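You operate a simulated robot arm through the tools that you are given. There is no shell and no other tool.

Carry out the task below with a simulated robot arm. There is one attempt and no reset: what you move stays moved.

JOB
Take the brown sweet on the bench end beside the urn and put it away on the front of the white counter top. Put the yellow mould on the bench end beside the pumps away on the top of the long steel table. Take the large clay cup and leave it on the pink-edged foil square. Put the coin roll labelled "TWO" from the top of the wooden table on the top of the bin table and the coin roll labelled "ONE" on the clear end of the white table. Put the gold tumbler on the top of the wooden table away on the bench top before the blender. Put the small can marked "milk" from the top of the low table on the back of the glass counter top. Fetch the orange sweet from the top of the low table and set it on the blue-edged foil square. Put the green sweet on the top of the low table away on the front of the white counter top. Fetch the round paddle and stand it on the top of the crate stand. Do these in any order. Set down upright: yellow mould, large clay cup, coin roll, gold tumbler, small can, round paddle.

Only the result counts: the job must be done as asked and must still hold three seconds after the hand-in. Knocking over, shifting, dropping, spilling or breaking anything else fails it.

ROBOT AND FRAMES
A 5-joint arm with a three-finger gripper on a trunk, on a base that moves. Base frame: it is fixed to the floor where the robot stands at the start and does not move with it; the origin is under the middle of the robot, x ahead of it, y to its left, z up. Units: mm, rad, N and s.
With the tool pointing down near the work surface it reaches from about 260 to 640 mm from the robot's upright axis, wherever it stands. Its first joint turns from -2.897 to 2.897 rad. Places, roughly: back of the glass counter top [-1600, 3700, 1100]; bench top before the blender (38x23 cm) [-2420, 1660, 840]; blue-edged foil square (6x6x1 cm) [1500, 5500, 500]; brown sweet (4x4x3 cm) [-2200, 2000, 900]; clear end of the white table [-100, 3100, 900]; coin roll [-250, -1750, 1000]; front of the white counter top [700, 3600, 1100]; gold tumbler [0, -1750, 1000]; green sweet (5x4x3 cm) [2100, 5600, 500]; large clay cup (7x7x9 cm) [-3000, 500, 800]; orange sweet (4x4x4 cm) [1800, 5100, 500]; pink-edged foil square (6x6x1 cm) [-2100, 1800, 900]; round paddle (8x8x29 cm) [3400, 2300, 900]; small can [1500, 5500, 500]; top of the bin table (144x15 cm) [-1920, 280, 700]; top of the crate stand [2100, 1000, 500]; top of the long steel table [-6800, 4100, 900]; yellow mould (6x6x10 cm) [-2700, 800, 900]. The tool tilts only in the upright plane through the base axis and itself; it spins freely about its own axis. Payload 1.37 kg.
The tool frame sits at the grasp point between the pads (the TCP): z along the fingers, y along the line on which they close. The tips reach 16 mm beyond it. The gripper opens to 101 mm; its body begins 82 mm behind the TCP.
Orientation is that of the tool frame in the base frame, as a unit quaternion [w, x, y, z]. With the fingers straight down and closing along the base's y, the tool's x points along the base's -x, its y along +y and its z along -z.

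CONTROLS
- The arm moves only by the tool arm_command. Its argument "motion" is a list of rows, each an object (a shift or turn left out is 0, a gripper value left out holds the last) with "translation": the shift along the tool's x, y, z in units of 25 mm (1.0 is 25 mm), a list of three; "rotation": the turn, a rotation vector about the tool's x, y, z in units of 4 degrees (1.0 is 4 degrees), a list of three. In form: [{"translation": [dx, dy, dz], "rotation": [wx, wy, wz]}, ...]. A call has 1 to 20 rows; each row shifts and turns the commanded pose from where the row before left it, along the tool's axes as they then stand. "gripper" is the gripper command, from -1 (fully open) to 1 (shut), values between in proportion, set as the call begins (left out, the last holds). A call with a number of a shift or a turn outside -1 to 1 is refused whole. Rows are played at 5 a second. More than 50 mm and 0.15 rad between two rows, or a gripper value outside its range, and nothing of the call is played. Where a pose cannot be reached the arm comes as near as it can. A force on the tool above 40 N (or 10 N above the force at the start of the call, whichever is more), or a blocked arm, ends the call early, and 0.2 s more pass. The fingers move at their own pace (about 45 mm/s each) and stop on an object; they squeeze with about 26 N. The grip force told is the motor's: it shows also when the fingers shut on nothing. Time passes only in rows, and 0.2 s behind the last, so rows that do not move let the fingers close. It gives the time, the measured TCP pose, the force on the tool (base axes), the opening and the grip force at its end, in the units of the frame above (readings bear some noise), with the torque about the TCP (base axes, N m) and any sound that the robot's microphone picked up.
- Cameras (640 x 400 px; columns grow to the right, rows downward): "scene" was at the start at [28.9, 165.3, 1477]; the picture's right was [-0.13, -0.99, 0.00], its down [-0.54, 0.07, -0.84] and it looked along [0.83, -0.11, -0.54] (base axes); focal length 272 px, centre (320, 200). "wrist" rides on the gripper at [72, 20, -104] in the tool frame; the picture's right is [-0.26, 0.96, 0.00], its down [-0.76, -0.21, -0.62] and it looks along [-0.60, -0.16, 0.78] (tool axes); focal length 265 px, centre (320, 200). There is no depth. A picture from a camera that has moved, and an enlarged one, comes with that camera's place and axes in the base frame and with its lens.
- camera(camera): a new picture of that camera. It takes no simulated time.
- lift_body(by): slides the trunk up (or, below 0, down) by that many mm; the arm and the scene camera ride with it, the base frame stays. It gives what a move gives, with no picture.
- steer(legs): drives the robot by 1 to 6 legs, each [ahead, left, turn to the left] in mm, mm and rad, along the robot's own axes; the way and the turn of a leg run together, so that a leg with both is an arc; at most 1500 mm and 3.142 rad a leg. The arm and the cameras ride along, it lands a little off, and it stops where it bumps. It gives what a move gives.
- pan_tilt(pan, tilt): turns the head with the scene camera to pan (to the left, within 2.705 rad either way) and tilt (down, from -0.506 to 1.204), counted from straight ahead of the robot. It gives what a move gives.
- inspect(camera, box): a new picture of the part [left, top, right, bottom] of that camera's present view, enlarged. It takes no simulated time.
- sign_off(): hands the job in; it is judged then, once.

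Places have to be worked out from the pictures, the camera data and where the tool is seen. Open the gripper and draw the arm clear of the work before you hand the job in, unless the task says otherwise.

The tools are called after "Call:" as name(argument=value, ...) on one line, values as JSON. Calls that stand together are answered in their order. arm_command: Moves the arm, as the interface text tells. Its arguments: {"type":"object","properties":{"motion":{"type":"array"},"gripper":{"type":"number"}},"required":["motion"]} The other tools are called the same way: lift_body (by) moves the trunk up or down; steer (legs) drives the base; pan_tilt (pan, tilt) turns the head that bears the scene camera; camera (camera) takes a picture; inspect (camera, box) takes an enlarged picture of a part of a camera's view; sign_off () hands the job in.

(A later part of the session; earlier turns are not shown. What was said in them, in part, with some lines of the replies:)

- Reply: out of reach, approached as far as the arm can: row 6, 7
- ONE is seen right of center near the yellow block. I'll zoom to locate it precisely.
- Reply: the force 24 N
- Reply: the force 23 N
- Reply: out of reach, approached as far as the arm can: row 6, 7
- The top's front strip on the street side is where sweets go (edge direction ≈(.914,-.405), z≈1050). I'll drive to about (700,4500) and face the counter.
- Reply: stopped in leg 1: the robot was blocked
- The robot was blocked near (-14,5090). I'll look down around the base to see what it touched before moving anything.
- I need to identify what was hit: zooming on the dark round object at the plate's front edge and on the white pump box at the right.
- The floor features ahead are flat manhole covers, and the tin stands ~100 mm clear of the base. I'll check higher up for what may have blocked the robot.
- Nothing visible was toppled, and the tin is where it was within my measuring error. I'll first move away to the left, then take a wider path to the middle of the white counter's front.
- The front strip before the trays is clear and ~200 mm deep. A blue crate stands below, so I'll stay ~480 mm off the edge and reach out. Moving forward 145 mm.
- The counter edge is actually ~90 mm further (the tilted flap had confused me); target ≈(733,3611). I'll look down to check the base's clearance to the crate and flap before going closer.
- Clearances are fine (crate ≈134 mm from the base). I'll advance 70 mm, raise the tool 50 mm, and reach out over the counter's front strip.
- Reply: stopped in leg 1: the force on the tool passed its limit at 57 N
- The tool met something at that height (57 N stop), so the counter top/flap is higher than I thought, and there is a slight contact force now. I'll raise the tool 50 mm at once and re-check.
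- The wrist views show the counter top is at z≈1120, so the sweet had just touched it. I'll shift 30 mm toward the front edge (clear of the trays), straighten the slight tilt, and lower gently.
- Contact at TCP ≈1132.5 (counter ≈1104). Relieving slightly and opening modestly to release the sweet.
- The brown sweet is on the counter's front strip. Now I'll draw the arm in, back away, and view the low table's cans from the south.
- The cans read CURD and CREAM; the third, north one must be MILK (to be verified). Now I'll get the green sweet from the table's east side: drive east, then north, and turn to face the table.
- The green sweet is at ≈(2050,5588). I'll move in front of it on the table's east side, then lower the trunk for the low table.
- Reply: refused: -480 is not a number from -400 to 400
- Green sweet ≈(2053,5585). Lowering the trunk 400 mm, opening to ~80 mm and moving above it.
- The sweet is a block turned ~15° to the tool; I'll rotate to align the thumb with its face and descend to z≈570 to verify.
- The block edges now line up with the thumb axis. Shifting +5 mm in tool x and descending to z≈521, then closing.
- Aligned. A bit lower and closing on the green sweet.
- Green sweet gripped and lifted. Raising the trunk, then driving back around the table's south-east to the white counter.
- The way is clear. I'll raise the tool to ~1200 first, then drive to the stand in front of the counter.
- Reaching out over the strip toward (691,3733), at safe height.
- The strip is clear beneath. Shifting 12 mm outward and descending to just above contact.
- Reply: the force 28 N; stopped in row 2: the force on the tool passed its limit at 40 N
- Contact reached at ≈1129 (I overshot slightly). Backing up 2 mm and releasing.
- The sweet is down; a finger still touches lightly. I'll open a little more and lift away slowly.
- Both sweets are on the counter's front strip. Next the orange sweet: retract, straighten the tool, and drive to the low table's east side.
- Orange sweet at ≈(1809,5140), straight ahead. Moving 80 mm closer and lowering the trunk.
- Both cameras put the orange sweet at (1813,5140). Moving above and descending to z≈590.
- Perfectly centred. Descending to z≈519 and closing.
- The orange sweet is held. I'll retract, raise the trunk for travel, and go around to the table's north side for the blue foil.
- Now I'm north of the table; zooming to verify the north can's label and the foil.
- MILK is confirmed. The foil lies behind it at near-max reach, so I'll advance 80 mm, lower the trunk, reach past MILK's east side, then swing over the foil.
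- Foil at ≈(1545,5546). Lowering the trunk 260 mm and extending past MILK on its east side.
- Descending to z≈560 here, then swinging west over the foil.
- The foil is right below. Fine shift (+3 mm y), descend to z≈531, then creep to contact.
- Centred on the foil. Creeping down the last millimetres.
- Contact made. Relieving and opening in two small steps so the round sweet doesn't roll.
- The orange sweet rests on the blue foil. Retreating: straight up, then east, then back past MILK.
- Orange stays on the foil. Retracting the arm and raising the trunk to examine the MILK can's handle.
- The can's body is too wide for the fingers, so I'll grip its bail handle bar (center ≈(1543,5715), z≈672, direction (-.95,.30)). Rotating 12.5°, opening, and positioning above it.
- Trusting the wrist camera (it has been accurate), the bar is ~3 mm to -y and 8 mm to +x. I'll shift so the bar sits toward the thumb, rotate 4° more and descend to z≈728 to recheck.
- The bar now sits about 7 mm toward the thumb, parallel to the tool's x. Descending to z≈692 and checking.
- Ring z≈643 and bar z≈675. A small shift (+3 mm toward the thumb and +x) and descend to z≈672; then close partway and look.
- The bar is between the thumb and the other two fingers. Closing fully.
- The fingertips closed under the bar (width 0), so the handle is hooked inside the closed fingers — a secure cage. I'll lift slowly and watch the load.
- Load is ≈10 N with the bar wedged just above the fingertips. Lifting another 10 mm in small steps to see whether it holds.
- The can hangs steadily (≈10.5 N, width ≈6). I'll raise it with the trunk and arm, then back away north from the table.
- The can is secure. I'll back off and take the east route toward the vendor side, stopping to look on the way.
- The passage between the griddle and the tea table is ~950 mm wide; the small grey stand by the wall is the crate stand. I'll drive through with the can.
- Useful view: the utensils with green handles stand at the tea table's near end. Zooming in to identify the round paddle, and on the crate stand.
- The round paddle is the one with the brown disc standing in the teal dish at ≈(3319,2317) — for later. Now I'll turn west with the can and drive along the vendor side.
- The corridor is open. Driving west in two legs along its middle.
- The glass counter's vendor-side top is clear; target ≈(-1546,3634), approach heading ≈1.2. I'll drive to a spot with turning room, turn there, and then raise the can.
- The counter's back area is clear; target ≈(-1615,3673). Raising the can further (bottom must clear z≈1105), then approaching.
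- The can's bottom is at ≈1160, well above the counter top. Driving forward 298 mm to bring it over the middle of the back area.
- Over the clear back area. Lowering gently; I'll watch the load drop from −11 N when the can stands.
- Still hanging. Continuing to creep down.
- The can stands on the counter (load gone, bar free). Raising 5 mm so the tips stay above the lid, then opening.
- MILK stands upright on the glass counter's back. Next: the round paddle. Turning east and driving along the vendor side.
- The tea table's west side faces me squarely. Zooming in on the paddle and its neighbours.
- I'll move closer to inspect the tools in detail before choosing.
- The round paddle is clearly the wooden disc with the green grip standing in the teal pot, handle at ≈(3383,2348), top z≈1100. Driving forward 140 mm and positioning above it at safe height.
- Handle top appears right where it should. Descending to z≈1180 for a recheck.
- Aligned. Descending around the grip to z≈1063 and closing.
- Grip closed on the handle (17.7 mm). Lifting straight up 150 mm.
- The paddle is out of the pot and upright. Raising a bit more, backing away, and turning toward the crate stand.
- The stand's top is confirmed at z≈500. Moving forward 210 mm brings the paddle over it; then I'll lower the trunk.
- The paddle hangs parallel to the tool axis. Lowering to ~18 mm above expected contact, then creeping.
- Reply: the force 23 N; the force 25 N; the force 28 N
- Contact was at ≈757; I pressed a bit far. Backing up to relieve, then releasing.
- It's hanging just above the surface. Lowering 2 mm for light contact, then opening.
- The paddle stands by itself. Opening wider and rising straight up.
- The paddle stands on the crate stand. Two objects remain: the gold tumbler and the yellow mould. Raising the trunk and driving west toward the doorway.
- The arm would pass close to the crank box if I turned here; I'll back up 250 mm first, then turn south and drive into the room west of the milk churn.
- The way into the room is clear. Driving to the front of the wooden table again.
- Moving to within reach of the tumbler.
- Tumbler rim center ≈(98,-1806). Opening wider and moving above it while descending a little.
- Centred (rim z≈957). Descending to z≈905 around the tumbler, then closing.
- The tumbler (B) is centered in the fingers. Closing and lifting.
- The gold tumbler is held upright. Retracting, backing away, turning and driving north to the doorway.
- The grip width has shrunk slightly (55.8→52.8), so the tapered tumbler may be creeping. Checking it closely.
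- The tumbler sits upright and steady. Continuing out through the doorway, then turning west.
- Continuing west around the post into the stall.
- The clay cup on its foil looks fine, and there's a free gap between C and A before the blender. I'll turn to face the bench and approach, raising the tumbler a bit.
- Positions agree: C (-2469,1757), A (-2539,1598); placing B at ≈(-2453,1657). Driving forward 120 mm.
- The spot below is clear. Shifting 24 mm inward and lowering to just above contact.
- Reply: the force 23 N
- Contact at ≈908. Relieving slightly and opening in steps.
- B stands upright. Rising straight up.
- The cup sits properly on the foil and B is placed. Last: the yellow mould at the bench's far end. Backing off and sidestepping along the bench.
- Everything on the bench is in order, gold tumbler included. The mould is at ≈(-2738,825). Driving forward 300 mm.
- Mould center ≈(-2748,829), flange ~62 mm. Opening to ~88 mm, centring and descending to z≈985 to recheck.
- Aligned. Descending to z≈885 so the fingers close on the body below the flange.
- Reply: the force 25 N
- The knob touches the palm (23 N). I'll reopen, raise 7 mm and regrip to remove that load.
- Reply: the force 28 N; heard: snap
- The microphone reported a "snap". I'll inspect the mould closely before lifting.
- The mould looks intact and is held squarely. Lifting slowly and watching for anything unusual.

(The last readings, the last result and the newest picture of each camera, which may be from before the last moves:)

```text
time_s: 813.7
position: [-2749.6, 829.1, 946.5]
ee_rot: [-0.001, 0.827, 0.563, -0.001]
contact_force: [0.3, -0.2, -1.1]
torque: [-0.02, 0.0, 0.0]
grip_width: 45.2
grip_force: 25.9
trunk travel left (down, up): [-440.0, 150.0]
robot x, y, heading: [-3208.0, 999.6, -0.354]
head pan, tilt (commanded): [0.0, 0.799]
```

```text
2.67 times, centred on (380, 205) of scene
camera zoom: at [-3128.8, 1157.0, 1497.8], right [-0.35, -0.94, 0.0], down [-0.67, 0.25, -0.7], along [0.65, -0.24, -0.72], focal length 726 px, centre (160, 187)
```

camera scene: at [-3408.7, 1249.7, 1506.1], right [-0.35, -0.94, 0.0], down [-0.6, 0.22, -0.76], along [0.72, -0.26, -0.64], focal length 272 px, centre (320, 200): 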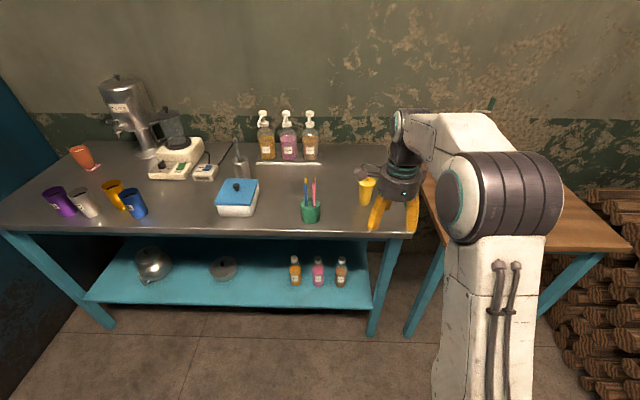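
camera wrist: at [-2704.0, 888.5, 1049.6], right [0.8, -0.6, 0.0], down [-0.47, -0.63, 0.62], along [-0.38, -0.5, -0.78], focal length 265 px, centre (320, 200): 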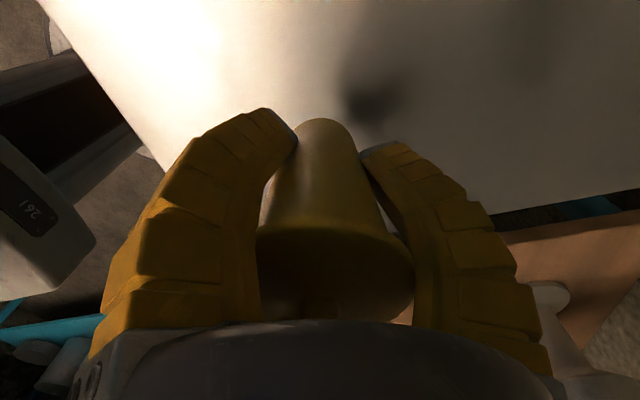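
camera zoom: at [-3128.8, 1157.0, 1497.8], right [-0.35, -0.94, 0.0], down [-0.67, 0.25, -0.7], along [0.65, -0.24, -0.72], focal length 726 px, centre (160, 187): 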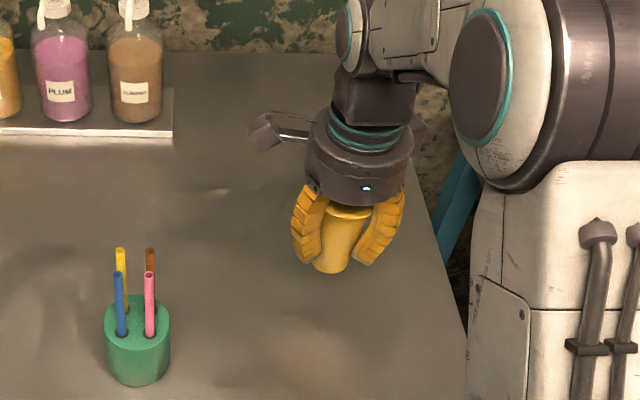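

The mould is lifted whole. Raising it, backing off, and driving out of the stall northward.

Call:
arm_command(motion=[{"translation": [0, 0, -0.8]}, {"translation": [0, 0, -0.8]}, {"translation": [0, 0, -0.8]}, {"translation": [0, 0, -0.8]}])

Call:
steer(legs=[[-350, 0, 0], [0, 0, 1.92], [1150, 0, 0], [1150, 0, 0]])

Call:
pan_tilt(pan=0.3, tilt=0.3)

Call:
camera(camera="scene")

Call:
camera(camera="wrist")

```text
time_s: 814.7
position: [-2749.7, 827.5, 1025.7]
ee_rot: [-0.001, 0.827, 0.562, 0.0]
contact_force: [-0.3, 0.4, -1.7]
torque: [0.02, 0.01, -0.01]
grip_width: 45.0
grip_force: 25.6
trunk travel left (down, up): [-440.0, 150.0]
robot x, y, heading: [-3212.2, 998.2, -0.353]
head pan, tilt (commanded): [0.0, 0.799]
```

```text
time_s: 832.5
position: [-3701.8, 3898.0, 1025.1]
ee_rot: [0.0, -0.03, 1.0, -0.002]
contact_force: [-0.3, -0.1, -1.5]
torque: [0.01, -0.01, -0.01]
grip_width: 45.0
grip_force: 26.3
trunk travel left (down, up): [-440.0, 150.0]
robot x, y, heading: [-3664.0, 3411.4, 1.656]
head pan, tilt (commanded): [0.0, 0.799]
```

```text
time_s: 833.5
position: [-3701.6, 3898.6, 1025.5]
ee_rot: [0.0, -0.029, 1.0, -0.002]
contact_force: [0.1, -0.4, -1.6]
torque: [-0.01, 0.0, -0.02]
grip_width: 44.8
grip_force: 26.0
trunk travel left (down, up): [-440.0, 150.0]
robot x, y, heading: [-3659.6, 3404.1, 1.659]
head pan, tilt (commanded): [0.3, 0.3]
```

```text
taken
camera scene: at [-3865.4, 3423.7, 1542.1], right [0.93, 0.37, 0.0], down [0.11, -0.28, -0.95], along [-0.36, 0.89, -0.3], focal length 272 px, centre (320, 200)
```

scene: 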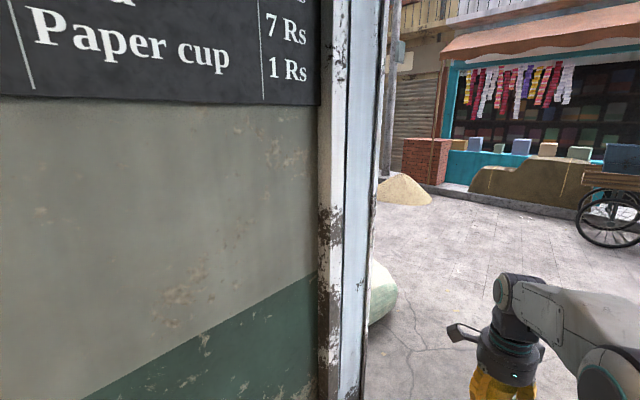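

```text
taken
camera wrist: at [-3775.4, 3914.0, 1129.0], right [0.21, 0.98, 0.0], down [0.77, -0.16, 0.62], along [0.61, -0.13, -0.78], focal length 265 px, centre (320, 200)
```

wrist: 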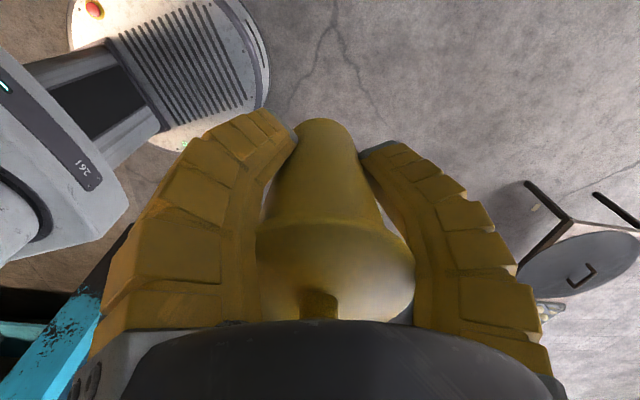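

Mould held well. Driving north between the sacks and the griddle table.

Call:
steer(legs=[[840, -190, 0], [830, -190, 0], [1050, 20, 0]])

Call:
pan_tilt(pan=1.3, tilt=0.3)

Call:
camera(camera="scene")

Call:
pan_tilt(pan=2.1, tilt=0.4)

Call:
camera(camera="scene")

```text
time_s: 847.2
position: [-3616.0, 6636.7, 1025.4]
ee_rot: [0.0, -0.037, 0.999, -0.002]
contact_force: [0.0, -0.7, -1.2]
torque: [0.0, 0.01, -0.02]
grip_width: 44.7
grip_force: 26.0
trunk travel left (down, up): [-440.0, 150.0]
robot x, y, heading: [-3569.8, 6152.6, 1.673]
head pan, tilt (commanded): [0.3, 0.3]
```

```text
time_s: 848.4
position: [-3615.2, 6637.5, 1024.6]
ee_rot: [0.0, -0.037, 0.999, -0.002]
contact_force: [-0.6, 0.0, -1.0]
torque: [-0.02, 0.0, -0.02]
grip_width: 44.9
grip_force: 26.7
trunk travel left (down, up): [-440.0, 150.0]
robot x, y, heading: [-3569.5, 6149.1, 1.666]
head pan, tilt (commanded): [1.3, 0.3]
```

```text
taken
camera scene: at [-3828.2, 6089.9, 1542.2], right [0.17, 0.98, 0.0], down [0.29, -0.05, -0.96], along [-0.94, 0.16, -0.3], focal length 272 px, centre (320, 200)
```

scene: 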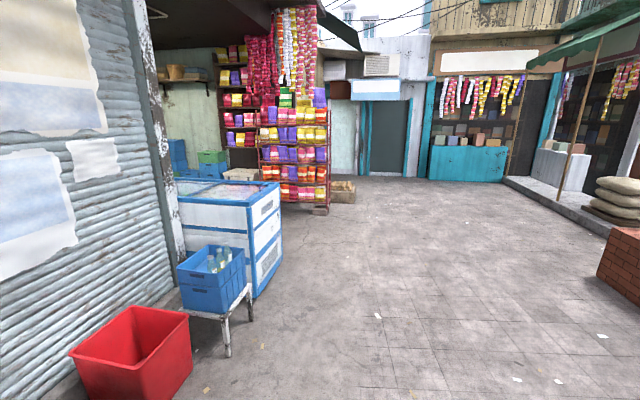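

```text
time_s: 849.6
position: [-3615.5, 6635.8, 1026.4]
ee_rot: [0.0, -0.037, 0.999, -0.002]
contact_force: [0.6, -0.1, -0.6]
torque: [0.02, 0.0, -0.01]
grip_width: 44.7
grip_force: 26.0
trunk travel left (down, up): [-440.0, 150.0]
robot x, y, heading: [-3567.8, 6150.5, 1.672]
head pan, tilt (commanded): [2.1, 0.4]
```

```text
taken
camera scene: at [-3811.3, 6019.5, 1533.0], right [-0.59, 0.81, 0.0], down [0.32, 0.23, -0.92], along [-0.75, -0.54, -0.39], focal length 272 px, centre (320, 200)
```

scene: 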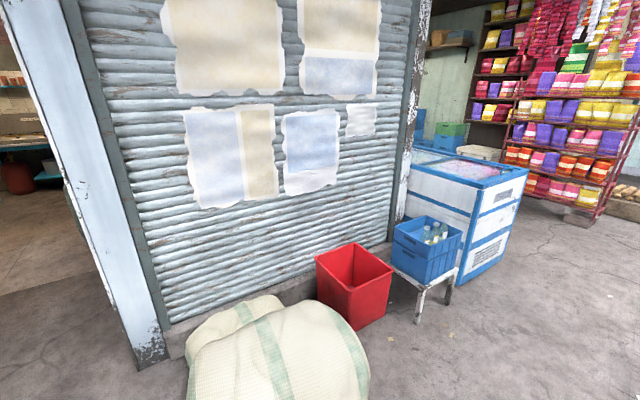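

The steel table must be inside the shop beyond the freezer. Driving west along the street to look into it.

Call:
steer(legs=[[0, 0, 1.2], [1450, 0, 0], [1450, 0, 0]])

Call:
pan_tilt(pan=0.9, tilt=0.35)

Call:
camera(camera="scene")

Call:
pan_tilt(pan=0.0, tilt=0.35)

Call:
camera(camera="scene")

```text
time_s: 866.7
position: [-6883.7, 6896.0, 1025.1]
ee_rot: [0.001, -0.613, 0.79, -0.001]
contact_force: [1.4, 0.3, -1.6]
torque: [0.02, -0.03, -0.01]
grip_width: 45.2
grip_force: 26.0
trunk travel left (down, up): [-440.0, 150.0]
robot x, y, heading: [-6405.2, 6784.1, 2.915]
head pan, tilt (commanded): [2.1, 0.4]
```

```text
time_s: 868.1
position: [-6884.9, 6895.2, 1025.5]
ee_rot: [0.001, -0.612, 0.791, -0.002]
contact_force: [0.7, 0.1, -0.4]
torque: [0.01, 0.01, -0.02]
grip_width: 44.8
grip_force: 26.1
trunk travel left (down, up): [-440.0, 150.0]
robot x, y, heading: [-6406.1, 6784.9, 2.914]
head pan, tilt (commanded): [0.901, 0.351]
```

```text
taken
camera scene: at [-6460.2, 6543.2, 1537.5], right [-0.62, 0.78, 0.0], down [0.27, 0.21, -0.94], along [-0.73, -0.59, -0.34], focal length 272 px, centre (320, 200)
```

scene: 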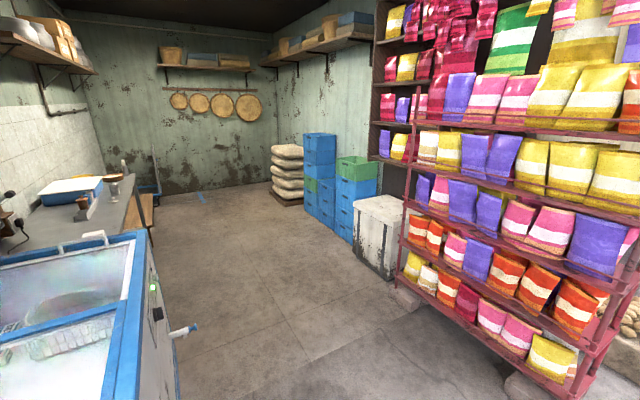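

```text
time_s: 869.3
position: [-6884.6, 6894.7, 1025.5]
ee_rot: [0.001, -0.613, 0.79, -0.002]
contact_force: [0.9, 0.3, -1.2]
torque: [-0.03, -0.01, 0.02]
grip_width: 44.7
grip_force: 25.9
trunk travel left (down, up): [-440.0, 150.0]
robot x, y, heading: [-6407.2, 6781.7, 2.916]
head pan, tilt (commanded): [0.0, 0.351]
```

```text
taken
camera scene: at [-6478.1, 6622.2, 1537.5], right [0.23, 0.97, 0.0], down [0.33, -0.08, -0.94], along [-0.91, 0.21, -0.34], focal length 272 px, centre (320, 200)
```

scene: 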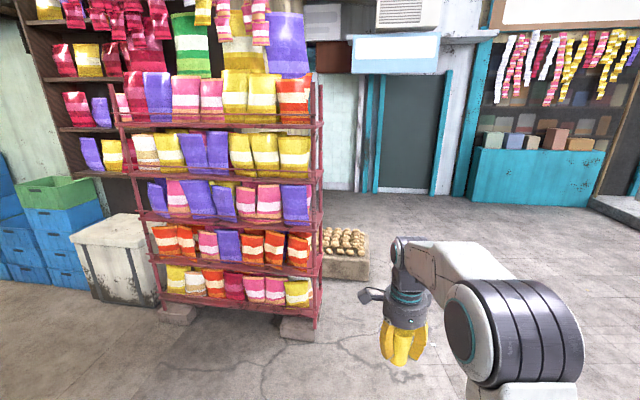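

The long steel table stands along the left tiled wall inside this shop. I'll enter between the freezer and the rack and look closer.

Call:
steer(legs=[[680, 690, 0], [0, 0, 1.37]])

Call:
pan_tilt(pan=0.4, tilt=0.4)

Call:
camera(camera="scene")

Call:
inspect(camera="scene", box=[60, 120, 340, 300])

```text
time_s: 877.6
position: [-7450.6, 5856.5, 1025.5]
ee_rot: [-0.001, 0.97, -0.244, 0.0]
contact_force: [-0.1, -0.1, -2.5]
torque: [0.01, 0.02, 0.0]
grip_width: 44.4
grip_force: 25.9
trunk travel left (down, up): [-440.0, 150.0]
robot x, y, heading: [-7228.5, 6290.4, -2.039]
head pan, tilt (commanded): [0.0, 0.351]
```

```text
time_s: 878.5
position: [-7448.9, 5856.7, 1025.8]
ee_rot: [-0.002, 0.97, -0.243, 0.001]
contact_force: [-1.1, -0.3, -1.3]
torque: [0.02, -0.01, 0.05]
grip_width: 44.6
grip_force: 25.7
trunk travel left (down, up): [-440.0, 150.0]
robot x, y, heading: [-7226.6, 6295.3, -2.038]
head pan, tilt (commanded): [0.4, 0.4]
```

```text
taken
camera scene: at [-7050.9, 6177.0, 1533.0], right [-1.0, 0.07, 0.0], down [0.03, 0.39, -0.92], along [-0.06, -0.92, -0.39], focal length 272 px, centre (320, 200)
```

scene: 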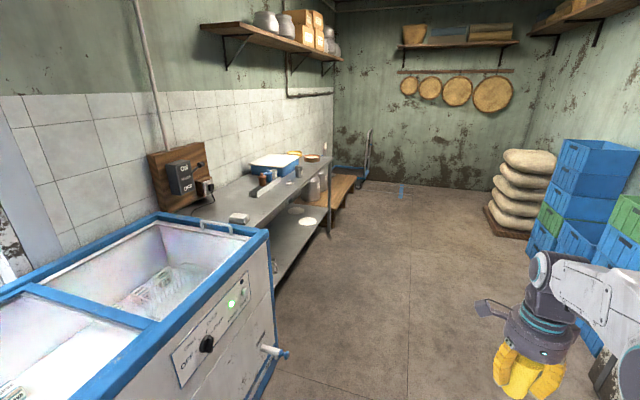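

```text
2.22 times, centred on (200, 210) of scene
camera zoom: at [-7050.9, 6177.0, 1533.0], right [-1.0, 0.07, 0.0], down [0.03, 0.39, -0.92], along [-0.06, -0.92, -0.39], focal length 605 px, centre (587, 178)
```

zoom: 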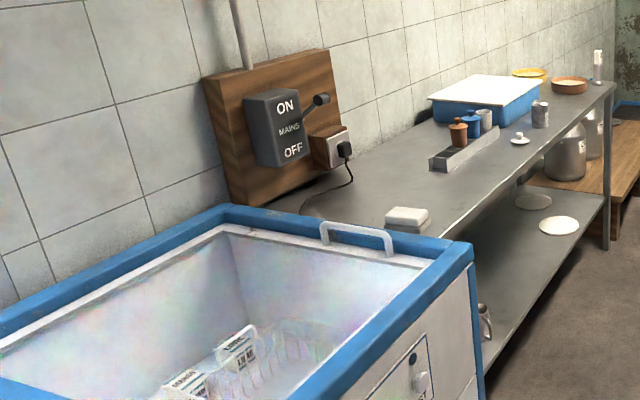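

The steel table is along the tiled wall; there's a clear strip at ≈(-6900,4640). I'll raise the mould a bit, drive in, and turn to face the table.

Call:
arm_command(motion=[{"translation": [0, 0, -0.8]}, {"translation": [0, 0, -0.8]}])

Call:
steer(legs=[[700, 200, 0], [700, 240, 0], [0, 0, 1.7]])

Call:
pan_tilt(pan=0.0, tilt=0.65)

Call:
camera(camera="scene")

```text
time_s: 879.1
position: [-7449.9, 5858.5, 1065.4]
ee_rot: [-0.002, 0.97, -0.244, 0.001]
contact_force: [0.0, 0.5, -1.3]
torque: [-0.02, 0.02, 0.01]
grip_width: 44.4
grip_force: 26.1
trunk travel left (down, up): [-440.0, 150.0]
robot x, y, heading: [-7229.9, 6297.1, -2.041]
head pan, tilt (commanded): [0.4, 0.4]
```

```text
time_s: 890.8
position: [-6999.9, 4687.9, 1065.3]
ee_rot: [-0.002, 0.815, 0.58, -0.001]
contact_force: [-0.6, -0.5, -0.9]
torque: [0.01, -0.02, 0.02]
grip_width: 44.7
grip_force: 25.2
trunk travel left (down, up): [-440.0, 150.0]
robot x, y, heading: [-7464.5, 4837.1, -0.311]
head pan, tilt (commanded): [0.4, 0.4]
```

```text
time_s: 891.7
position: [-6999.4, 4687.6, 1064.4]
ee_rot: [-0.001, 0.815, 0.579, -0.001]
contact_force: [-0.1, 0.2, -1.2]
torque: [-0.03, 0.04, -0.02]
grip_width: 44.6
grip_force: 25.8
trunk travel left (down, up): [-440.0, 150.0]
robot x, y, heading: [-7465.3, 4838.8, -0.32]
head pan, tilt (commanded): [0.0, 0.649]
```

```text
taken
camera scene: at [-7384.7, 4998.3, 1510.5], right [-0.31, -0.95, 0.0], down [-0.58, 0.18, -0.8], along [0.76, -0.24, -0.6], focal length 272 px, centre (320, 200)
```

scene: 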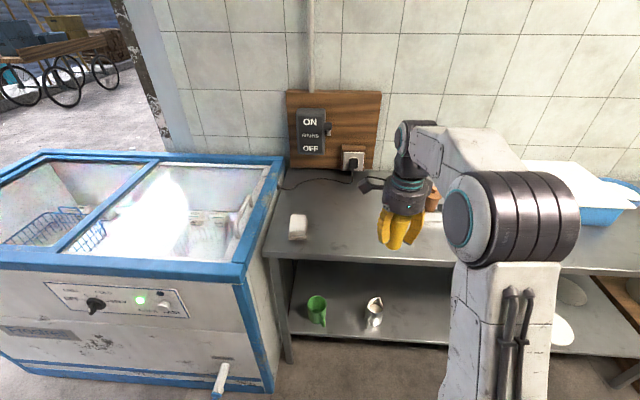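

Facing the table; the strip between the white box and the mould rack is free. Driving forward 158 mm to bring the mould ~110 mm inside the edge.

Call:
steer(legs=[[158, 0, 0]])

Call:
camera(camera="scene")

Call:
camera(camera="wrist")

```text
time_s: 893.1
position: [-6854.8, 4637.4, 1064.4]
ee_rot: [-0.002, 0.817, 0.577, -0.001]
contact_force: [0.6, 0.0, -1.2]
torque: [0.03, 0.03, 0.0]
grip_width: 44.6
grip_force: 26.1
trunk travel left (down, up): [-440.0, 150.0]
robot x, y, heading: [-7321.3, 4791.2, -0.315]
head pan, tilt (commanded): [0.0, 0.649]
```

```text
taken
camera scene: at [-7238.5, 4950.7, 1510.4], right [-0.31, -0.95, 0.0], down [-0.58, 0.19, -0.8], along [0.76, -0.25, -0.61], focal length 272 px, centre (320, 200)
```

scene: 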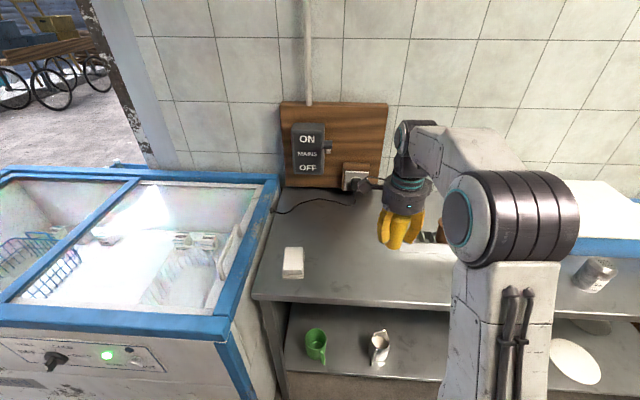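

```text
taken
camera wrist: at [-6812.0, 4699.4, 1168.0], right [0.82, -0.57, 0.0], down [-0.45, -0.64, 0.62], along [-0.36, -0.51, -0.78], focal length 265 px, centre (320, 200)
```

wrist: 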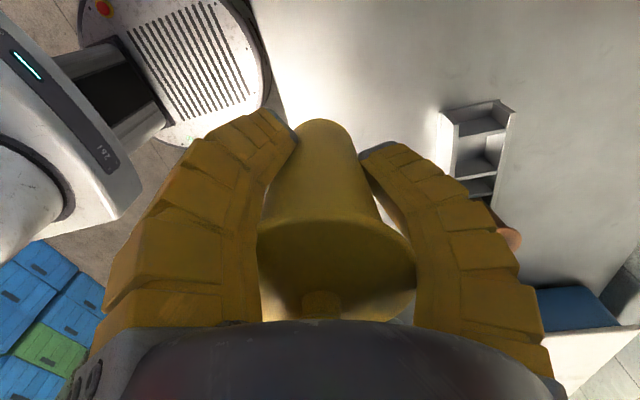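

The wrist view shows the tool is only ~45 mm inside the edge, so I'll move 45 mm further in and 30 mm left (away from the rack), then lower part-way.

Call:
arm_command(motion=[{"translation": [0.56, 0.92, 0]}, {"translation": [0.56, 0.92, 0]}, {"translation": [0, 0, 0.9]}, {"translation": [0, 0, 0.9]}, {"translation": [0, 0, 0.9]}])

Call:
camera(camera="wrist")

Call:
inspect(camera="scene", box=[280, 130, 460, 300])

```text
time_s: 894.3
position: [-6802.7, 4649.7, 995.9]
ee_rot: [-0.002, 0.817, 0.577, -0.001]
contact_force: [0.1, -0.4, -1.2]
torque: [0.03, 0.03, 0.02]
grip_width: 44.9
grip_force: 26.1
trunk travel left (down, up): [-440.0, 150.0]
robot x, y, heading: [-7316.8, 4790.5, -0.319]
head pan, tilt (commanded): [0.0, 0.649]
```

```text
taken
camera wrist: at [-6759.7, 4709.9, 1100.3], right [0.82, -0.57, 0.0], down [-0.45, -0.64, 0.62], along [-0.36, -0.51, -0.78], focal length 265 px, centre (320, 200)
```

wrist: 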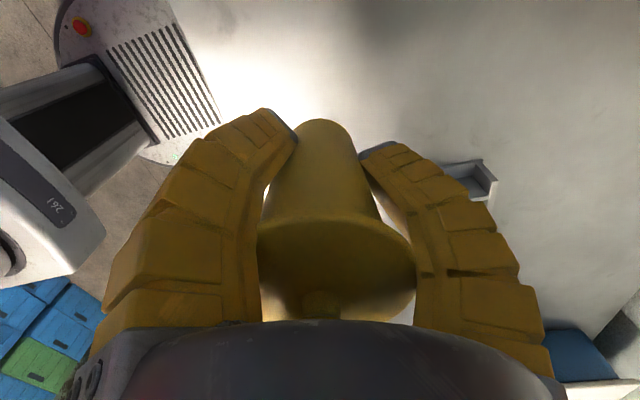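

```text
2.35 times, centred on (370, 215) of scene
camera zoom: at [-7239.2, 4951.0, 1510.5], right [-0.31, -0.95, 0.0], down [-0.57, 0.19, -0.8], along [0.76, -0.25, -0.6], focal length 641 px, centre (202, 165)
```

zoom: 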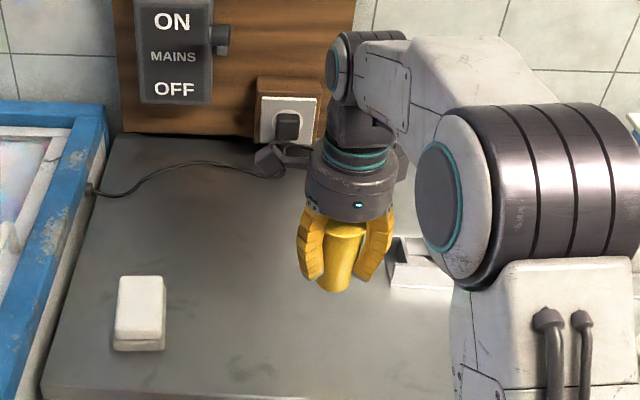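

Clear below. Lowering in small steps toward contact.

Call:
arm_command(motion=[{"translation": [0, 0, 0.6]}, {"translation": [0, 0, 0.5]}])

Call:
arm_command(motion=[{"translation": [0, 0, 0.15]}, {"translation": [0, 0, 0.15]}, {"translation": [0, 0, 0]}])

Call:
arm_command(motion=[{"translation": [0, 0, 0.15]}, {"translation": [0, 0, 0.15]}, {"translation": [0, 0, 0]}])

Call:
inspect(camera="scene", box=[330, 170, 430, 280])

```text
time_s: 894.9
position: [-6802.5, 4648.7, 969.7]
ee_rot: [-0.002, 0.817, 0.577, -0.001]
contact_force: [-0.6, -0.7, -0.9]
torque: [-0.01, 0.0, -0.01]
grip_width: 45.0
grip_force: 26.9
trunk travel left (down, up): [-440.0, 150.0]
robot x, y, heading: [-7319.8, 4793.6, -0.316]
head pan, tilt (commanded): [0.0, 0.649]
```

```text
time_s: 895.7
position: [-6801.9, 4648.8, 962.0]
ee_rot: [-0.001, 0.817, 0.577, -0.001]
contact_force: [0.0, 0.1, -1.8]
torque: [-0.03, 0.01, -0.04]
grip_width: 44.6
grip_force: 26.0
trunk travel left (down, up): [-440.0, 150.0]
robot x, y, heading: [-7320.2, 4787.9, -0.319]
head pan, tilt (commanded): [0.0, 0.649]
```

```text
time_s: 896.5
position: [-6801.9, 4650.4, 953.7]
ee_rot: [-0.002, 0.817, 0.577, -0.002]
contact_force: [-0.9, 0.6, -0.8]
torque: [-0.01, -0.01, 0.0]
grip_width: 44.8
grip_force: 26.2
trunk travel left (down, up): [-440.0, 150.0]
robot x, y, heading: [-7318.7, 4788.4, -0.316]
head pan, tilt (commanded): [0.0, 0.649]
```

```text
3.64 times, centred on (380, 225) of scene
camera zoom: at [-7239.4, 4951.0, 1510.4], right [-0.31, -0.95, 0.0], down [-0.57, 0.19, -0.8], along [0.76, -0.25, -0.6], focal length 990 px, centre (102, 109)
```

zoom: 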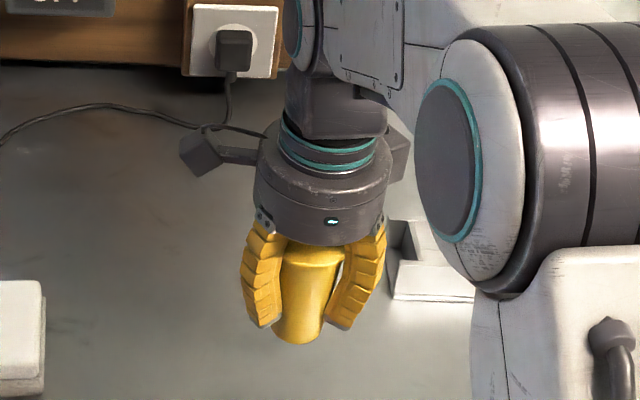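

Call:
arm_command(motion=[{"translation": [0, 0, 0.12]}, {"translation": [0, 0, 0.12]}, {"translation": [0, 0, 0]}])

Call:
arm_command(motion=[{"translation": [0, 0, 0.12]}, {"translation": [0, 0, 0]}])

Call:
arm_command(motion=[{"translation": [0, 0, 0.12]}, {"translation": [0, 0, 0]}])

Call:
arm_command(motion=[{"translation": [0, 0, 0.12]}, {"translation": [0, 0, 0]}])

```text
time_s: 897.3
position: [-6803.7, 4649.4, 948.2]
ee_rot: [-0.001, 0.816, 0.578, 0.0]
contact_force: [0.2, 0.1, -0.9]
torque: [-0.01, 0.02, -0.03]
grip_width: 44.8
grip_force: 25.7
trunk travel left (down, up): [-440.0, 150.0]
robot x, y, heading: [-7316.9, 4787.2, -0.314]
head pan, tilt (commanded): [0.0, 0.649]
```

```text
time_s: 897.9
position: [-6802.7, 4649.7, 944.9]
ee_rot: [-0.001, 0.816, 0.578, -0.002]
contact_force: [0.1, 0.0, -1.9]
torque: [0.02, 0.0, -0.03]
grip_width: 44.7
grip_force: 26.1
trunk travel left (down, up): [-440.0, 150.0]
robot x, y, heading: [-7319.7, 4790.9, -0.323]
head pan, tilt (commanded): [0.0, 0.649]
```

```text
time_s: 898.5
position: [-6801.9, 4650.1, 941.9]
ee_rot: [-0.002, 0.817, 0.577, -0.001]
contact_force: [0.2, -0.1, -0.7]
torque: [0.0, 0.06, 0.01]
grip_width: 44.6
grip_force: 26.3
trunk travel left (down, up): [-440.0, 150.0]
robot x, y, heading: [-7321.2, 4791.9, -0.32]
head pan, tilt (commanded): [0.0, 0.649]
```

```text
time_s: 899.1
position: [-6804.0, 4651.0, 939.0]
ee_rot: [-0.001, 0.817, 0.577, -0.001]
contact_force: [-0.5, 0.2, -1.7]
torque: [-0.03, 0.01, -0.01]
grip_width: 44.6
grip_force: 26.1
trunk travel left (down, up): [-440.0, 150.0]
robot x, y, heading: [-7320.3, 4789.7, -0.312]
head pan, tilt (commanded): [0.0, 0.649]
```

Not yet down; continuing with small steps.

Call:
arm_command(motion=[{"translation": [0, 0, 0.15]}, {"translation": [0, 0, 0.15]}, {"translation": [0, 0, 0]}])

Call:
arm_command(motion=[{"translation": [0, 0, 0.15]}, {"translation": [0, 0, 0]}])

Call:
arm_command(motion=[{"translation": [0, 0, 0.12]}, {"translation": [0, 0, 0]}])

Call:
arm_command(motion=[{"translation": [0, 0, 0.12]}, {"translation": [0, 0, 0]}])

Call:
inspect(camera="scene", box=[330, 170, 430, 280])

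```text
time_s: 899.9
position: [-6802.4, 4649.3, 931.2]
ee_rot: [-0.001, 0.817, 0.577, 0.0]
contact_force: [-0.2, 0.7, -1.0]
torque: [0.0, 0.02, 0.0]
grip_width: 44.9
grip_force: 25.6
trunk travel left (down, up): [-440.0, 150.0]
robot x, y, heading: [-7319.5, 4790.5, -0.317]
head pan, tilt (commanded): [0.0, 0.649]
```

```text
time_s: 900.5
position: [-6801.8, 4649.0, 926.8]
ee_rot: [-0.001, 0.817, 0.577, -0.001]
contact_force: [-0.5, 0.4, -1.6]
torque: [-0.01, -0.03, 0.0]
grip_width: 44.8
grip_force: 25.8
trunk travel left (down, up): [-440.0, 150.0]
robot x, y, heading: [-7319.7, 4791.5, -0.318]
head pan, tilt (commanded): [0.0, 0.649]
```

```text
time_s: 901.1
position: [-6802.4, 4649.4, 923.5]
ee_rot: [-0.002, 0.817, 0.577, -0.001]
contact_force: [0.3, -0.1, -0.3]
torque: [0.02, -0.04, -0.02]
grip_width: 44.6
grip_force: 26.2
trunk travel left (down, up): [-440.0, 150.0]
robot x, y, heading: [-7320.4, 4792.1, -0.316]
head pan, tilt (commanded): [0.0, 0.649]
```

```text
time_s: 901.7
position: [-6803.3, 4648.6, 921.7]
ee_rot: [-0.002, 0.816, 0.578, -0.001]
contact_force: [0.1, 0.1, -1.2]
torque: [0.0, 0.0, 0.02]
grip_width: 44.8
grip_force: 26.1
trunk travel left (down, up): [-440.0, 150.0]
robot x, y, heading: [-7316.0, 4793.9, -0.315]
head pan, tilt (commanded): [0.0, 0.649]
```

```text
3.64 times, centred on (380, 225) of scene
camera zoom: at [-7239.4, 4951.0, 1510.4], right [-0.31, -0.95, 0.0], down [-0.57, 0.19, -0.8], along [0.76, -0.25, -0.6], focal length 990 px, centre (102, 109)
```

zoom: 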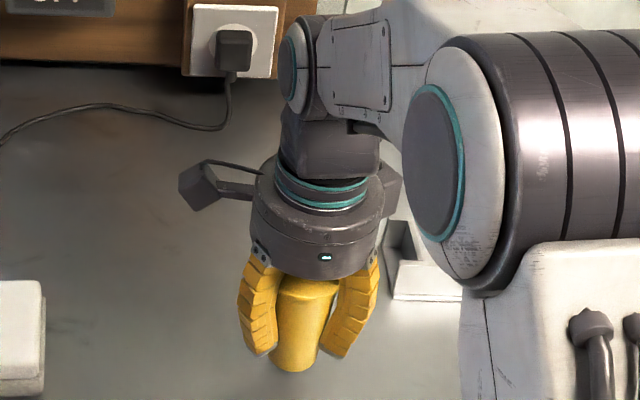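

Call:
arm_command(motion=[{"translation": [0, 0, 0.12]}, {"translation": [0, 0, 0]}])

Call:
arm_command(motion=[{"translation": [0, 0, 0.12]}, {"translation": [0, 0, 0]}])

Call:
arm_command(motion=[{"translation": [0, 0, 0.12]}, {"translation": [0, 0, 0]}])

Call:
arm_command(motion=[{"translation": [0, 0, 0.12]}, {"translation": [0, 0, 0]}])

Call:
arm_command(motion=[{"translation": [0, 0, 0.12]}, {"translation": [0, 0, 0]}])

```text
time_s: 902.3
position: [-6803.9, 4649.9, 918.4]
ee_rot: [-0.001, 0.817, 0.577, -0.001]
contact_force: [-0.1, -0.3, -1.1]
torque: [0.0, 0.0, 0.03]
grip_width: 44.9
grip_force: 26.1
trunk travel left (down, up): [-440.0, 150.0]
robot x, y, heading: [-7320.6, 4789.8, -0.311]
head pan, tilt (commanded): [0.0, 0.649]
```

```text
time_s: 902.9
position: [-6803.7, 4648.8, 915.0]
ee_rot: [-0.001, 0.817, 0.577, -0.001]
contact_force: [0.1, -0.9, -1.5]
torque: [0.0, -0.04, -0.02]
grip_width: 44.8
grip_force: 26.1
trunk travel left (down, up): [-440.0, 150.0]
robot x, y, heading: [-7321.6, 4792.5, -0.32]
head pan, tilt (commanded): [0.0, 0.649]
```

```text
time_s: 903.5
position: [-6804.0, 4649.0, 913.9]
ee_rot: [-0.001, 0.817, 0.577, -0.001]
contact_force: [-0.6, -0.8, -0.7]
torque: [-0.03, -0.02, 0.03]
grip_width: 44.9
grip_force: 26.2
trunk travel left (down, up): [-440.0, 150.0]
robot x, y, heading: [-7320.1, 4792.4, -0.314]
head pan, tilt (commanded): [0.0, 0.649]
```

```text
time_s: 904.1
position: [-6803.6, 4648.9, 909.6]
ee_rot: [-0.001, 0.817, 0.577, -0.001]
contact_force: [0.3, 0.1, 0.3]
torque: [0.01, 0.0, -0.03]
grip_width: 44.6
grip_force: 26.1
trunk travel left (down, up): [-440.0, 150.0]
robot x, y, heading: [-7321.5, 4791.8, -0.316]
head pan, tilt (commanded): [0.0, 0.649]
```

```text
time_s: 904.7
position: [-6804.7, 4650.3, 906.2]
ee_rot: [-0.001, 0.816, 0.577, -0.001]
contact_force: [0.1, -0.1, -1.8]
torque: [0.03, 0.0, 0.05]
grip_width: 45.0
grip_force: 25.8
trunk travel left (down, up): [-440.0, 150.0]
robot x, y, heading: [-7319.4, 4793.1, -0.316]
head pan, tilt (commanded): [0.0, 0.649]
```

Call:
camera(camera="wrist")

Call:
arm_command(motion=[{"translation": [0, 0, 0.12]}, {"translation": [0, 0, 0]}])

Call:
arm_command(motion=[{"translation": [0, 0, 0.12]}, {"translation": [0, 0, 0]}])

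Call:
arm_command(motion=[{"translation": [0, 0, 0.12]}, {"translation": [0, 0, 0]}])

Call:
arm_command(motion=[{"translation": [0, 0, 0.12]}, {"translation": [0, 0, 0]}])

```text
taken
camera wrist: at [-6761.0, 4710.8, 1010.0], right [0.82, -0.57, 0.0], down [-0.45, -0.64, 0.62], along [-0.36, -0.51, -0.78], focal length 265 px, centre (320, 200)
```

wrist: 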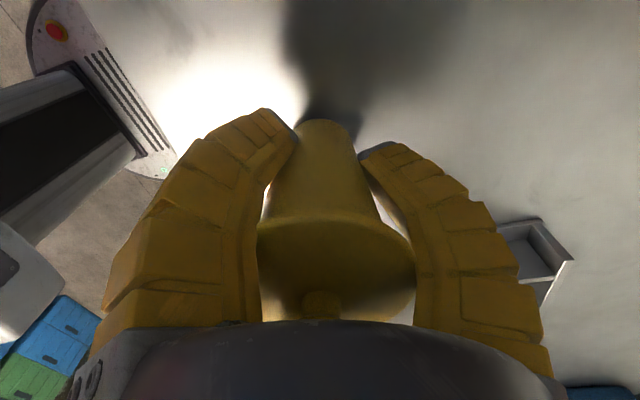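

```text
time_s: 905.3
position: [-6803.5, 4649.7, 903.8]
ee_rot: [-0.002, 0.816, 0.577, 0.0]
contact_force: [-0.4, -0.9, -0.5]
torque: [0.02, 0.02, 0.03]
grip_width: 44.9
grip_force: 26.1
trunk travel left (down, up): [-440.0, 150.0]
robot x, y, heading: [-7320.7, 4791.7, -0.318]
head pan, tilt (commanded): [0.0, 0.649]
```

```text
time_s: 905.9
position: [-6802.7, 4649.7, 899.2]
ee_rot: [-0.002, 0.817, 0.577, -0.002]
contact_force: [-0.7, -0.5, -0.1]
torque: [0.03, 0.02, 0.03]
grip_width: 45.1
grip_force: 26.3
trunk travel left (down, up): [-440.0, 150.0]
robot x, y, heading: [-7318.6, 4794.6, -0.314]
head pan, tilt (commanded): [0.0, 0.649]
```

```text
time_s: 906.5
position: [-6804.2, 4649.6, 899.2]
ee_rot: [0.001, 0.817, 0.577, 0.001]
contact_force: [2.3, 0.3, 14.0]
torque: [0.05, 0.13, -0.03]
grip_width: 45.0
grip_force: 26.1
trunk travel left (down, up): [-440.0, 150.0]
robot x, y, heading: [-7319.8, 4791.4, -0.315]
head pan, tilt (commanded): [0.0, 0.649]
```

```text
time_s: 907.1
position: [-6803.1, 4649.8, 898.1]
ee_rot: [0.002, 0.816, 0.578, 0.001]
contact_force: [5.1, 2.0, 32.2]
torque: [0.21, 0.33, 0.05]
grip_width: 45.4
grip_force: 26.2
trunk travel left (down, up): [-440.0, 150.0]
robot x, y, heading: [-7316.3, 4792.4, -0.312]
head pan, tilt (commanded): [0.0, 0.649]
```

Contact at ≈899 (table ≈850). Relieving, then opening.

Call:
arm_command(motion=[{"translation": [0, 0, -0.12]}, {"translation": [0, 0, 0]}])

Call:
arm_command(motion=[{"translation": [0, 0, 0]}, {"translation": [0, 0, 0]}], gripper=-0.1)

Call:
arm_command(motion=[{"translation": [0, 0, 0]}, {"translation": [0, 0, 0]}, {"translation": [0, 0, 0]}], gripper=-0.74)

Call:
camera(camera="wrist")

Call:
inspect(camera="scene", box=[330, 170, 430, 280])

```text
time_s: 907.7
position: [-6804.1, 4650.0, 898.4]
ee_rot: [-0.001, 0.817, 0.577, 0.0]
contact_force: [5.7, 1.1, 15.7]
torque: [0.31, -0.3, -0.04]
grip_width: 45.3
grip_force: 25.9
trunk travel left (down, up): [-440.0, 150.0]
robot x, y, heading: [-7320.0, 4793.8, -0.319]
head pan, tilt (commanded): [0.0, 0.649]
```

```text
time_s: 908.3
position: [-6805.5, 4649.9, 897.7]
ee_rot: [-0.002, 0.816, 0.578, -0.001]
contact_force: [0.5, -0.6, 9.5]
torque: [-0.01, -0.03, -0.01]
grip_width: 60.9
grip_force: 4.4
trunk travel left (down, up): [-440.0, 150.0]
robot x, y, heading: [-7318.2, 4791.6, -0.315]
head pan, tilt (commanded): [0.0, 0.649]
```

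```text
time_s: 909.1
position: [-6803.7, 4649.1, 897.7]
ee_rot: [-0.001, 0.816, 0.577, -0.002]
contact_force: [-0.8, 0.5, 1.2]
torque: [0.01, -0.03, 0.0]
grip_width: 88.7
grip_force: 1.7
trunk travel left (down, up): [-440.0, 150.0]
robot x, y, heading: [-7320.9, 4790.5, -0.318]
head pan, tilt (commanded): [0.0, 0.649]
```

```text
taken
camera wrist: at [-6761.2, 4710.7, 1001.9], right [0.82, -0.57, 0.0], down [-0.45, -0.64, 0.62], along [-0.36, -0.51, -0.78], focal length 265 px, centre (320, 200)
```

wrist: 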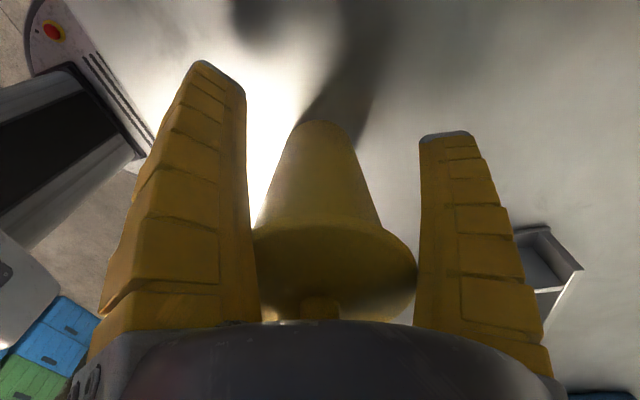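

```text
3.64 times, centred on (380, 225) of scene
camera zoom: at [-7239.9, 4951.1, 1510.4], right [-0.31, -0.95, 0.0], down [-0.57, 0.19, -0.8], along [0.76, -0.25, -0.6], focal length 990 px, centre (102, 109)
```

zoom: 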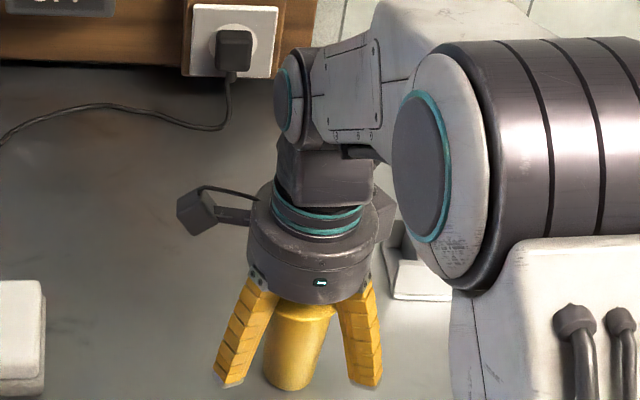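

The mould stands upright. Rising straight up clear of the flange.

Call:
arm_command(motion=[{"translation": [0, 0, -0.3]}, {"translation": [0, 0, -0.5]}, {"translation": [0, 0, -0.7]}, {"translation": [0, 0, -0.8]}, {"translation": [0, 0, -0.8]}, {"translation": [0, 0, -0.8]}, {"translation": [0, 0, -0.8]}, {"translation": [0, 0, -0.8]}])

Call:
steer(legs=[[-300, 0, 0]])

Call:
camera(camera="scene")

Call:
inspect(camera="scene", box=[250, 140, 460, 290])

```text
time_s: 910.9
position: [-6805.8, 4650.0, 1039.6]
ee_rot: [-0.002, 0.817, 0.577, 0.0]
contact_force: [0.2, -0.4, 0.6]
torque: [0.01, -0.03, -0.01]
grip_width: 89.5
grip_force: 0.7
trunk travel left (down, up): [-440.0, 150.0]
robot x, y, heading: [-7319.0, 4792.2, -0.322]
head pan, tilt (commanded): [0.0, 0.649]
heard: snap
```

```text
time_s: 913.0
position: [-7096.5, 4745.4, 1038.8]
ee_rot: [-0.002, 0.817, 0.577, -0.001]
contact_force: [-0.4, 0.3, 0.2]
torque: [-0.02, 0.01, -0.04]
grip_width: 89.4
grip_force: 1.4
trunk travel left (down, up): [-440.0, 150.0]
robot x, y, heading: [-7609.0, 4886.9, -0.324]
head pan, tilt (commanded): [0.0, 0.649]
```

```text
taken
camera scene: at [-7531.1, 5046.8, 1510.5], right [-0.31, -0.95, 0.0], down [-0.57, 0.19, -0.8], along [0.76, -0.25, -0.6], focal length 272 px, centre (320, 200)
```

scene: 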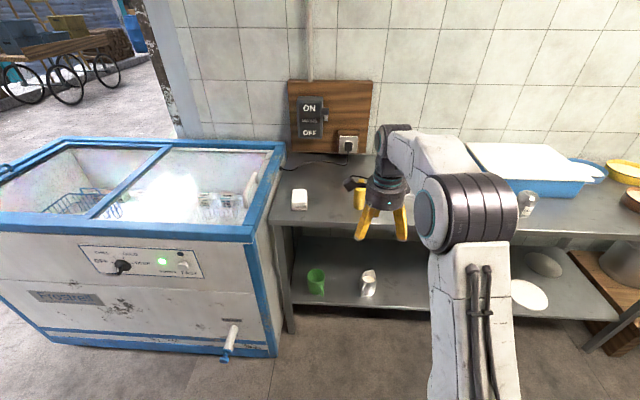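

```text
2.67 times, centred on (355, 215) of scene
camera zoom: at [-7531.1, 5046.8, 1510.5], right [-0.31, -0.95, 0.0], down [-0.57, 0.19, -0.8], along [0.76, -0.25, -0.6], focal length 726 px, centre (227, 160)
```

zoom: 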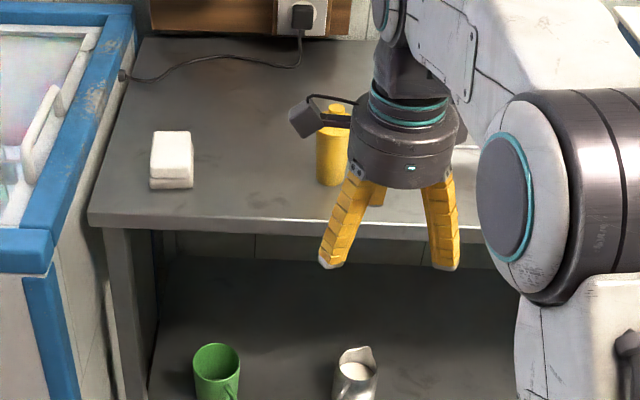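

Another "snap" was heard while rising. I'll back off a bit more and inspect the mould carefully.

Call:
steer(legs=[[-150, 250, 0]])

Call:
pan_tilt(pan=-0.3, tilt=0.5)

Call:
camera(camera="scene")

```text
time_s: 915.0
position: [-7162.4, 5030.4, 1038.6]
ee_rot: [-0.002, 0.818, 0.576, -0.001]
contact_force: [0.2, 1.0, -0.4]
torque: [-0.03, 0.0, 0.0]
grip_width: 89.1
grip_force: 0.9
trunk travel left (down, up): [-440.0, 150.0]
robot x, y, heading: [-7679.2, 5173.6, -0.32]
head pan, tilt (commanded): [0.0, 0.649]
```

```text
time_s: 915.8
position: [-7163.5, 5030.1, 1039.0]
ee_rot: [-0.001, 0.817, 0.576, -0.001]
contact_force: [-0.7, -0.3, -0.3]
torque: [0.01, 0.0, 0.02]
grip_width: 89.0
grip_force: 1.1
trunk travel left (down, up): [-440.0, 150.0]
robot x, y, heading: [-7677.7, 5169.1, -0.321]
head pan, tilt (commanded): [-0.3, 0.499]
```

```text
taken
camera scene: at [-7605.6, 5306.9, 1523.8], right [-0.58, -0.81, 0.0], down [-0.39, 0.28, -0.88], along [0.71, -0.51, -0.48], focal length 272 px, centre (320, 200)
```

scene: 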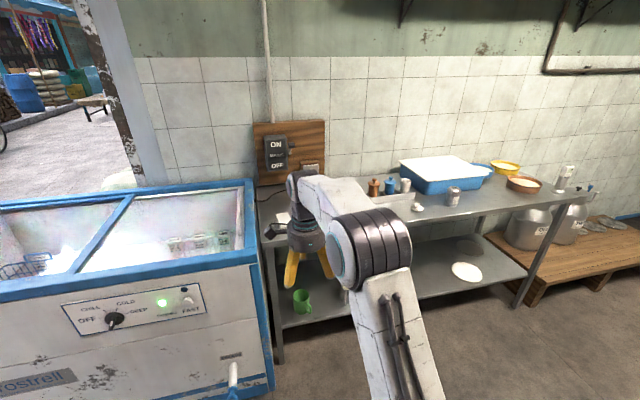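

Call:
steer(legs=[[0, -650, 0]])

Call:
pan_tilt(pan=0.35, tilt=0.55)

Call:
camera(camera="scene")

```text
time_s: 919.4
position: [-7361.7, 4416.1, 1038.6]
ee_rot: [-0.001, 0.812, 0.584, 0.0]
contact_force: [0.8, -0.7, -0.2]
torque: [0.0, -0.01, 0.0]
grip_width: 89.3
grip_force: 1.0
trunk travel left (down, up): [-440.0, 150.0]
robot x, y, heading: [-7880.3, 4548.0, -0.294]
head pan, tilt (commanded): [-0.3, 0.499]
```

```text
time_s: 920.5
position: [-7361.0, 4415.3, 1039.2]
ee_rot: [-0.002, 0.812, 0.584, -0.001]
contact_force: [-0.2, -0.2, -0.6]
torque: [-0.01, 0.04, 0.01]
grip_width: 89.2
grip_force: 1.5
trunk travel left (down, up): [-440.0, 150.0]
robot x, y, heading: [-7879.1, 4550.4, -0.3]
head pan, tilt (commanded): [0.351, 0.55]
```

```text
taken
camera scene: at [-7794.0, 4739.2, 1519.2], right [0.05, -1.0, 0.0], down [-0.52, -0.03, -0.85], along [0.85, 0.04, -0.52], focal length 272 px, centre (320, 200)
```

scene: 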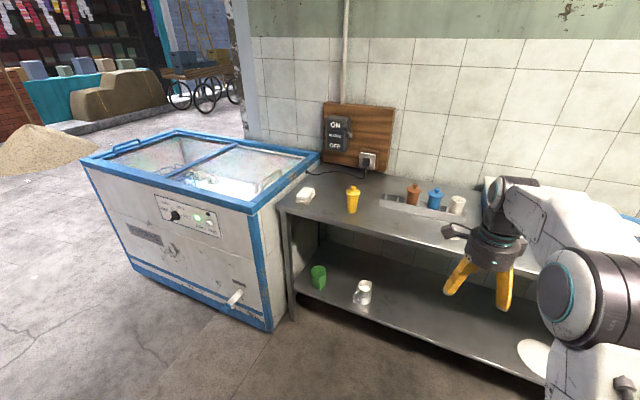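

Call:
inspect(camera="scene", box=[280, 160, 480, 260])

Call:
inspect(camera="scene", box=[330, 175, 380, 220])

```text
3.20 times, centred on (380, 210) of scene
camera zoom: at [-7794.0, 4739.2, 1519.2], right [0.05, -1.0, 0.0], down [-0.52, -0.03, -0.85], along [0.85, 0.04, -0.52], focal length 872 px, centre (128, 168)
```

zoom: 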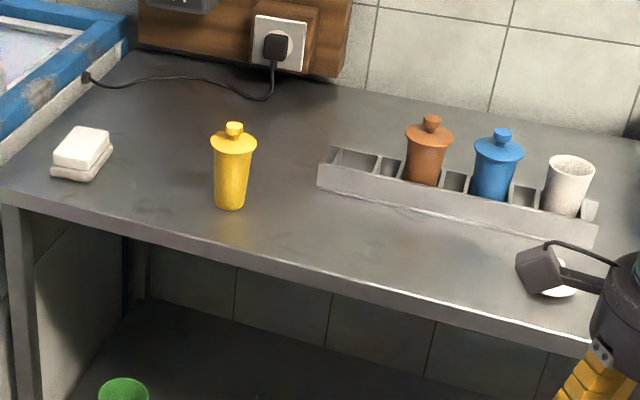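

```text
8.89 times, centred on (355, 198) of scene
camera zoom: at [-7794.0, 4739.2, 1519.2], right [0.05, -1.0, 0.0], down [-0.52, -0.03, -0.85], along [0.85, 0.04, -0.52], focal length 2421 px, centre (9, 222)
```

zoom: 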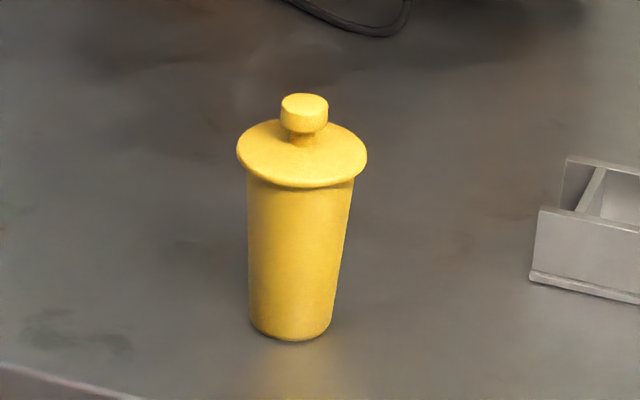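

The yellow mould stands intact and upright on the steel table. All ten objects are placed, the gripper is open and empty, and the arm is clear of everything, so I hand the job in.

Call:
sign_off()

```text
The job is handed in.
```

I moved all ten objects to where you asked and handed the job in. I don't yet know how it was judged.

| Object | Where it was left |
|---|---|
| Brown sweet | Front of the white counter top |
| Green sweet | Front of the white counter top, beside the brown sweet |
| Yellow mould | Top of the long steel table, upright |
| Large clay cup | On the pink-edged foil square, upright, about 9 mm off centre |
| Coin roll "TWO" | Top of the bin table, upright |
| Coin roll "ONE" | Clear end of the white table, upright |
| Gold tumbler | Bench top before the blender, upright, in the gap between tumblers C and A |
| Small can "milk" | Back of the glass counter top, upright |
| Orange sweet | On the blue-edged foil square |
| Round paddle | Top of the crate stand, upright |

Four things went less cleanly and could count against the job:

- **Bump in the street:** the base was stopped once near the tin by the wok stove. Nothing looked knocked over or moved afterwards, but I could not measure the tin closely enough to rule out a small shift.
- **White counter:** the tool hit the front edge or its tilted flap with 57 N. A little later it touched the counter top or a tray lightly. The trays and sweets looked undisturbed in later pictures.
- **Yellow mould:** the microphone reported a "snap" twice, once while gripping it and once while lifting away. Close-up pictures afterwards showed it whole.
- **Coin rolls:** I did not go back to look at either one again before handing in; both stood upright when I left them.
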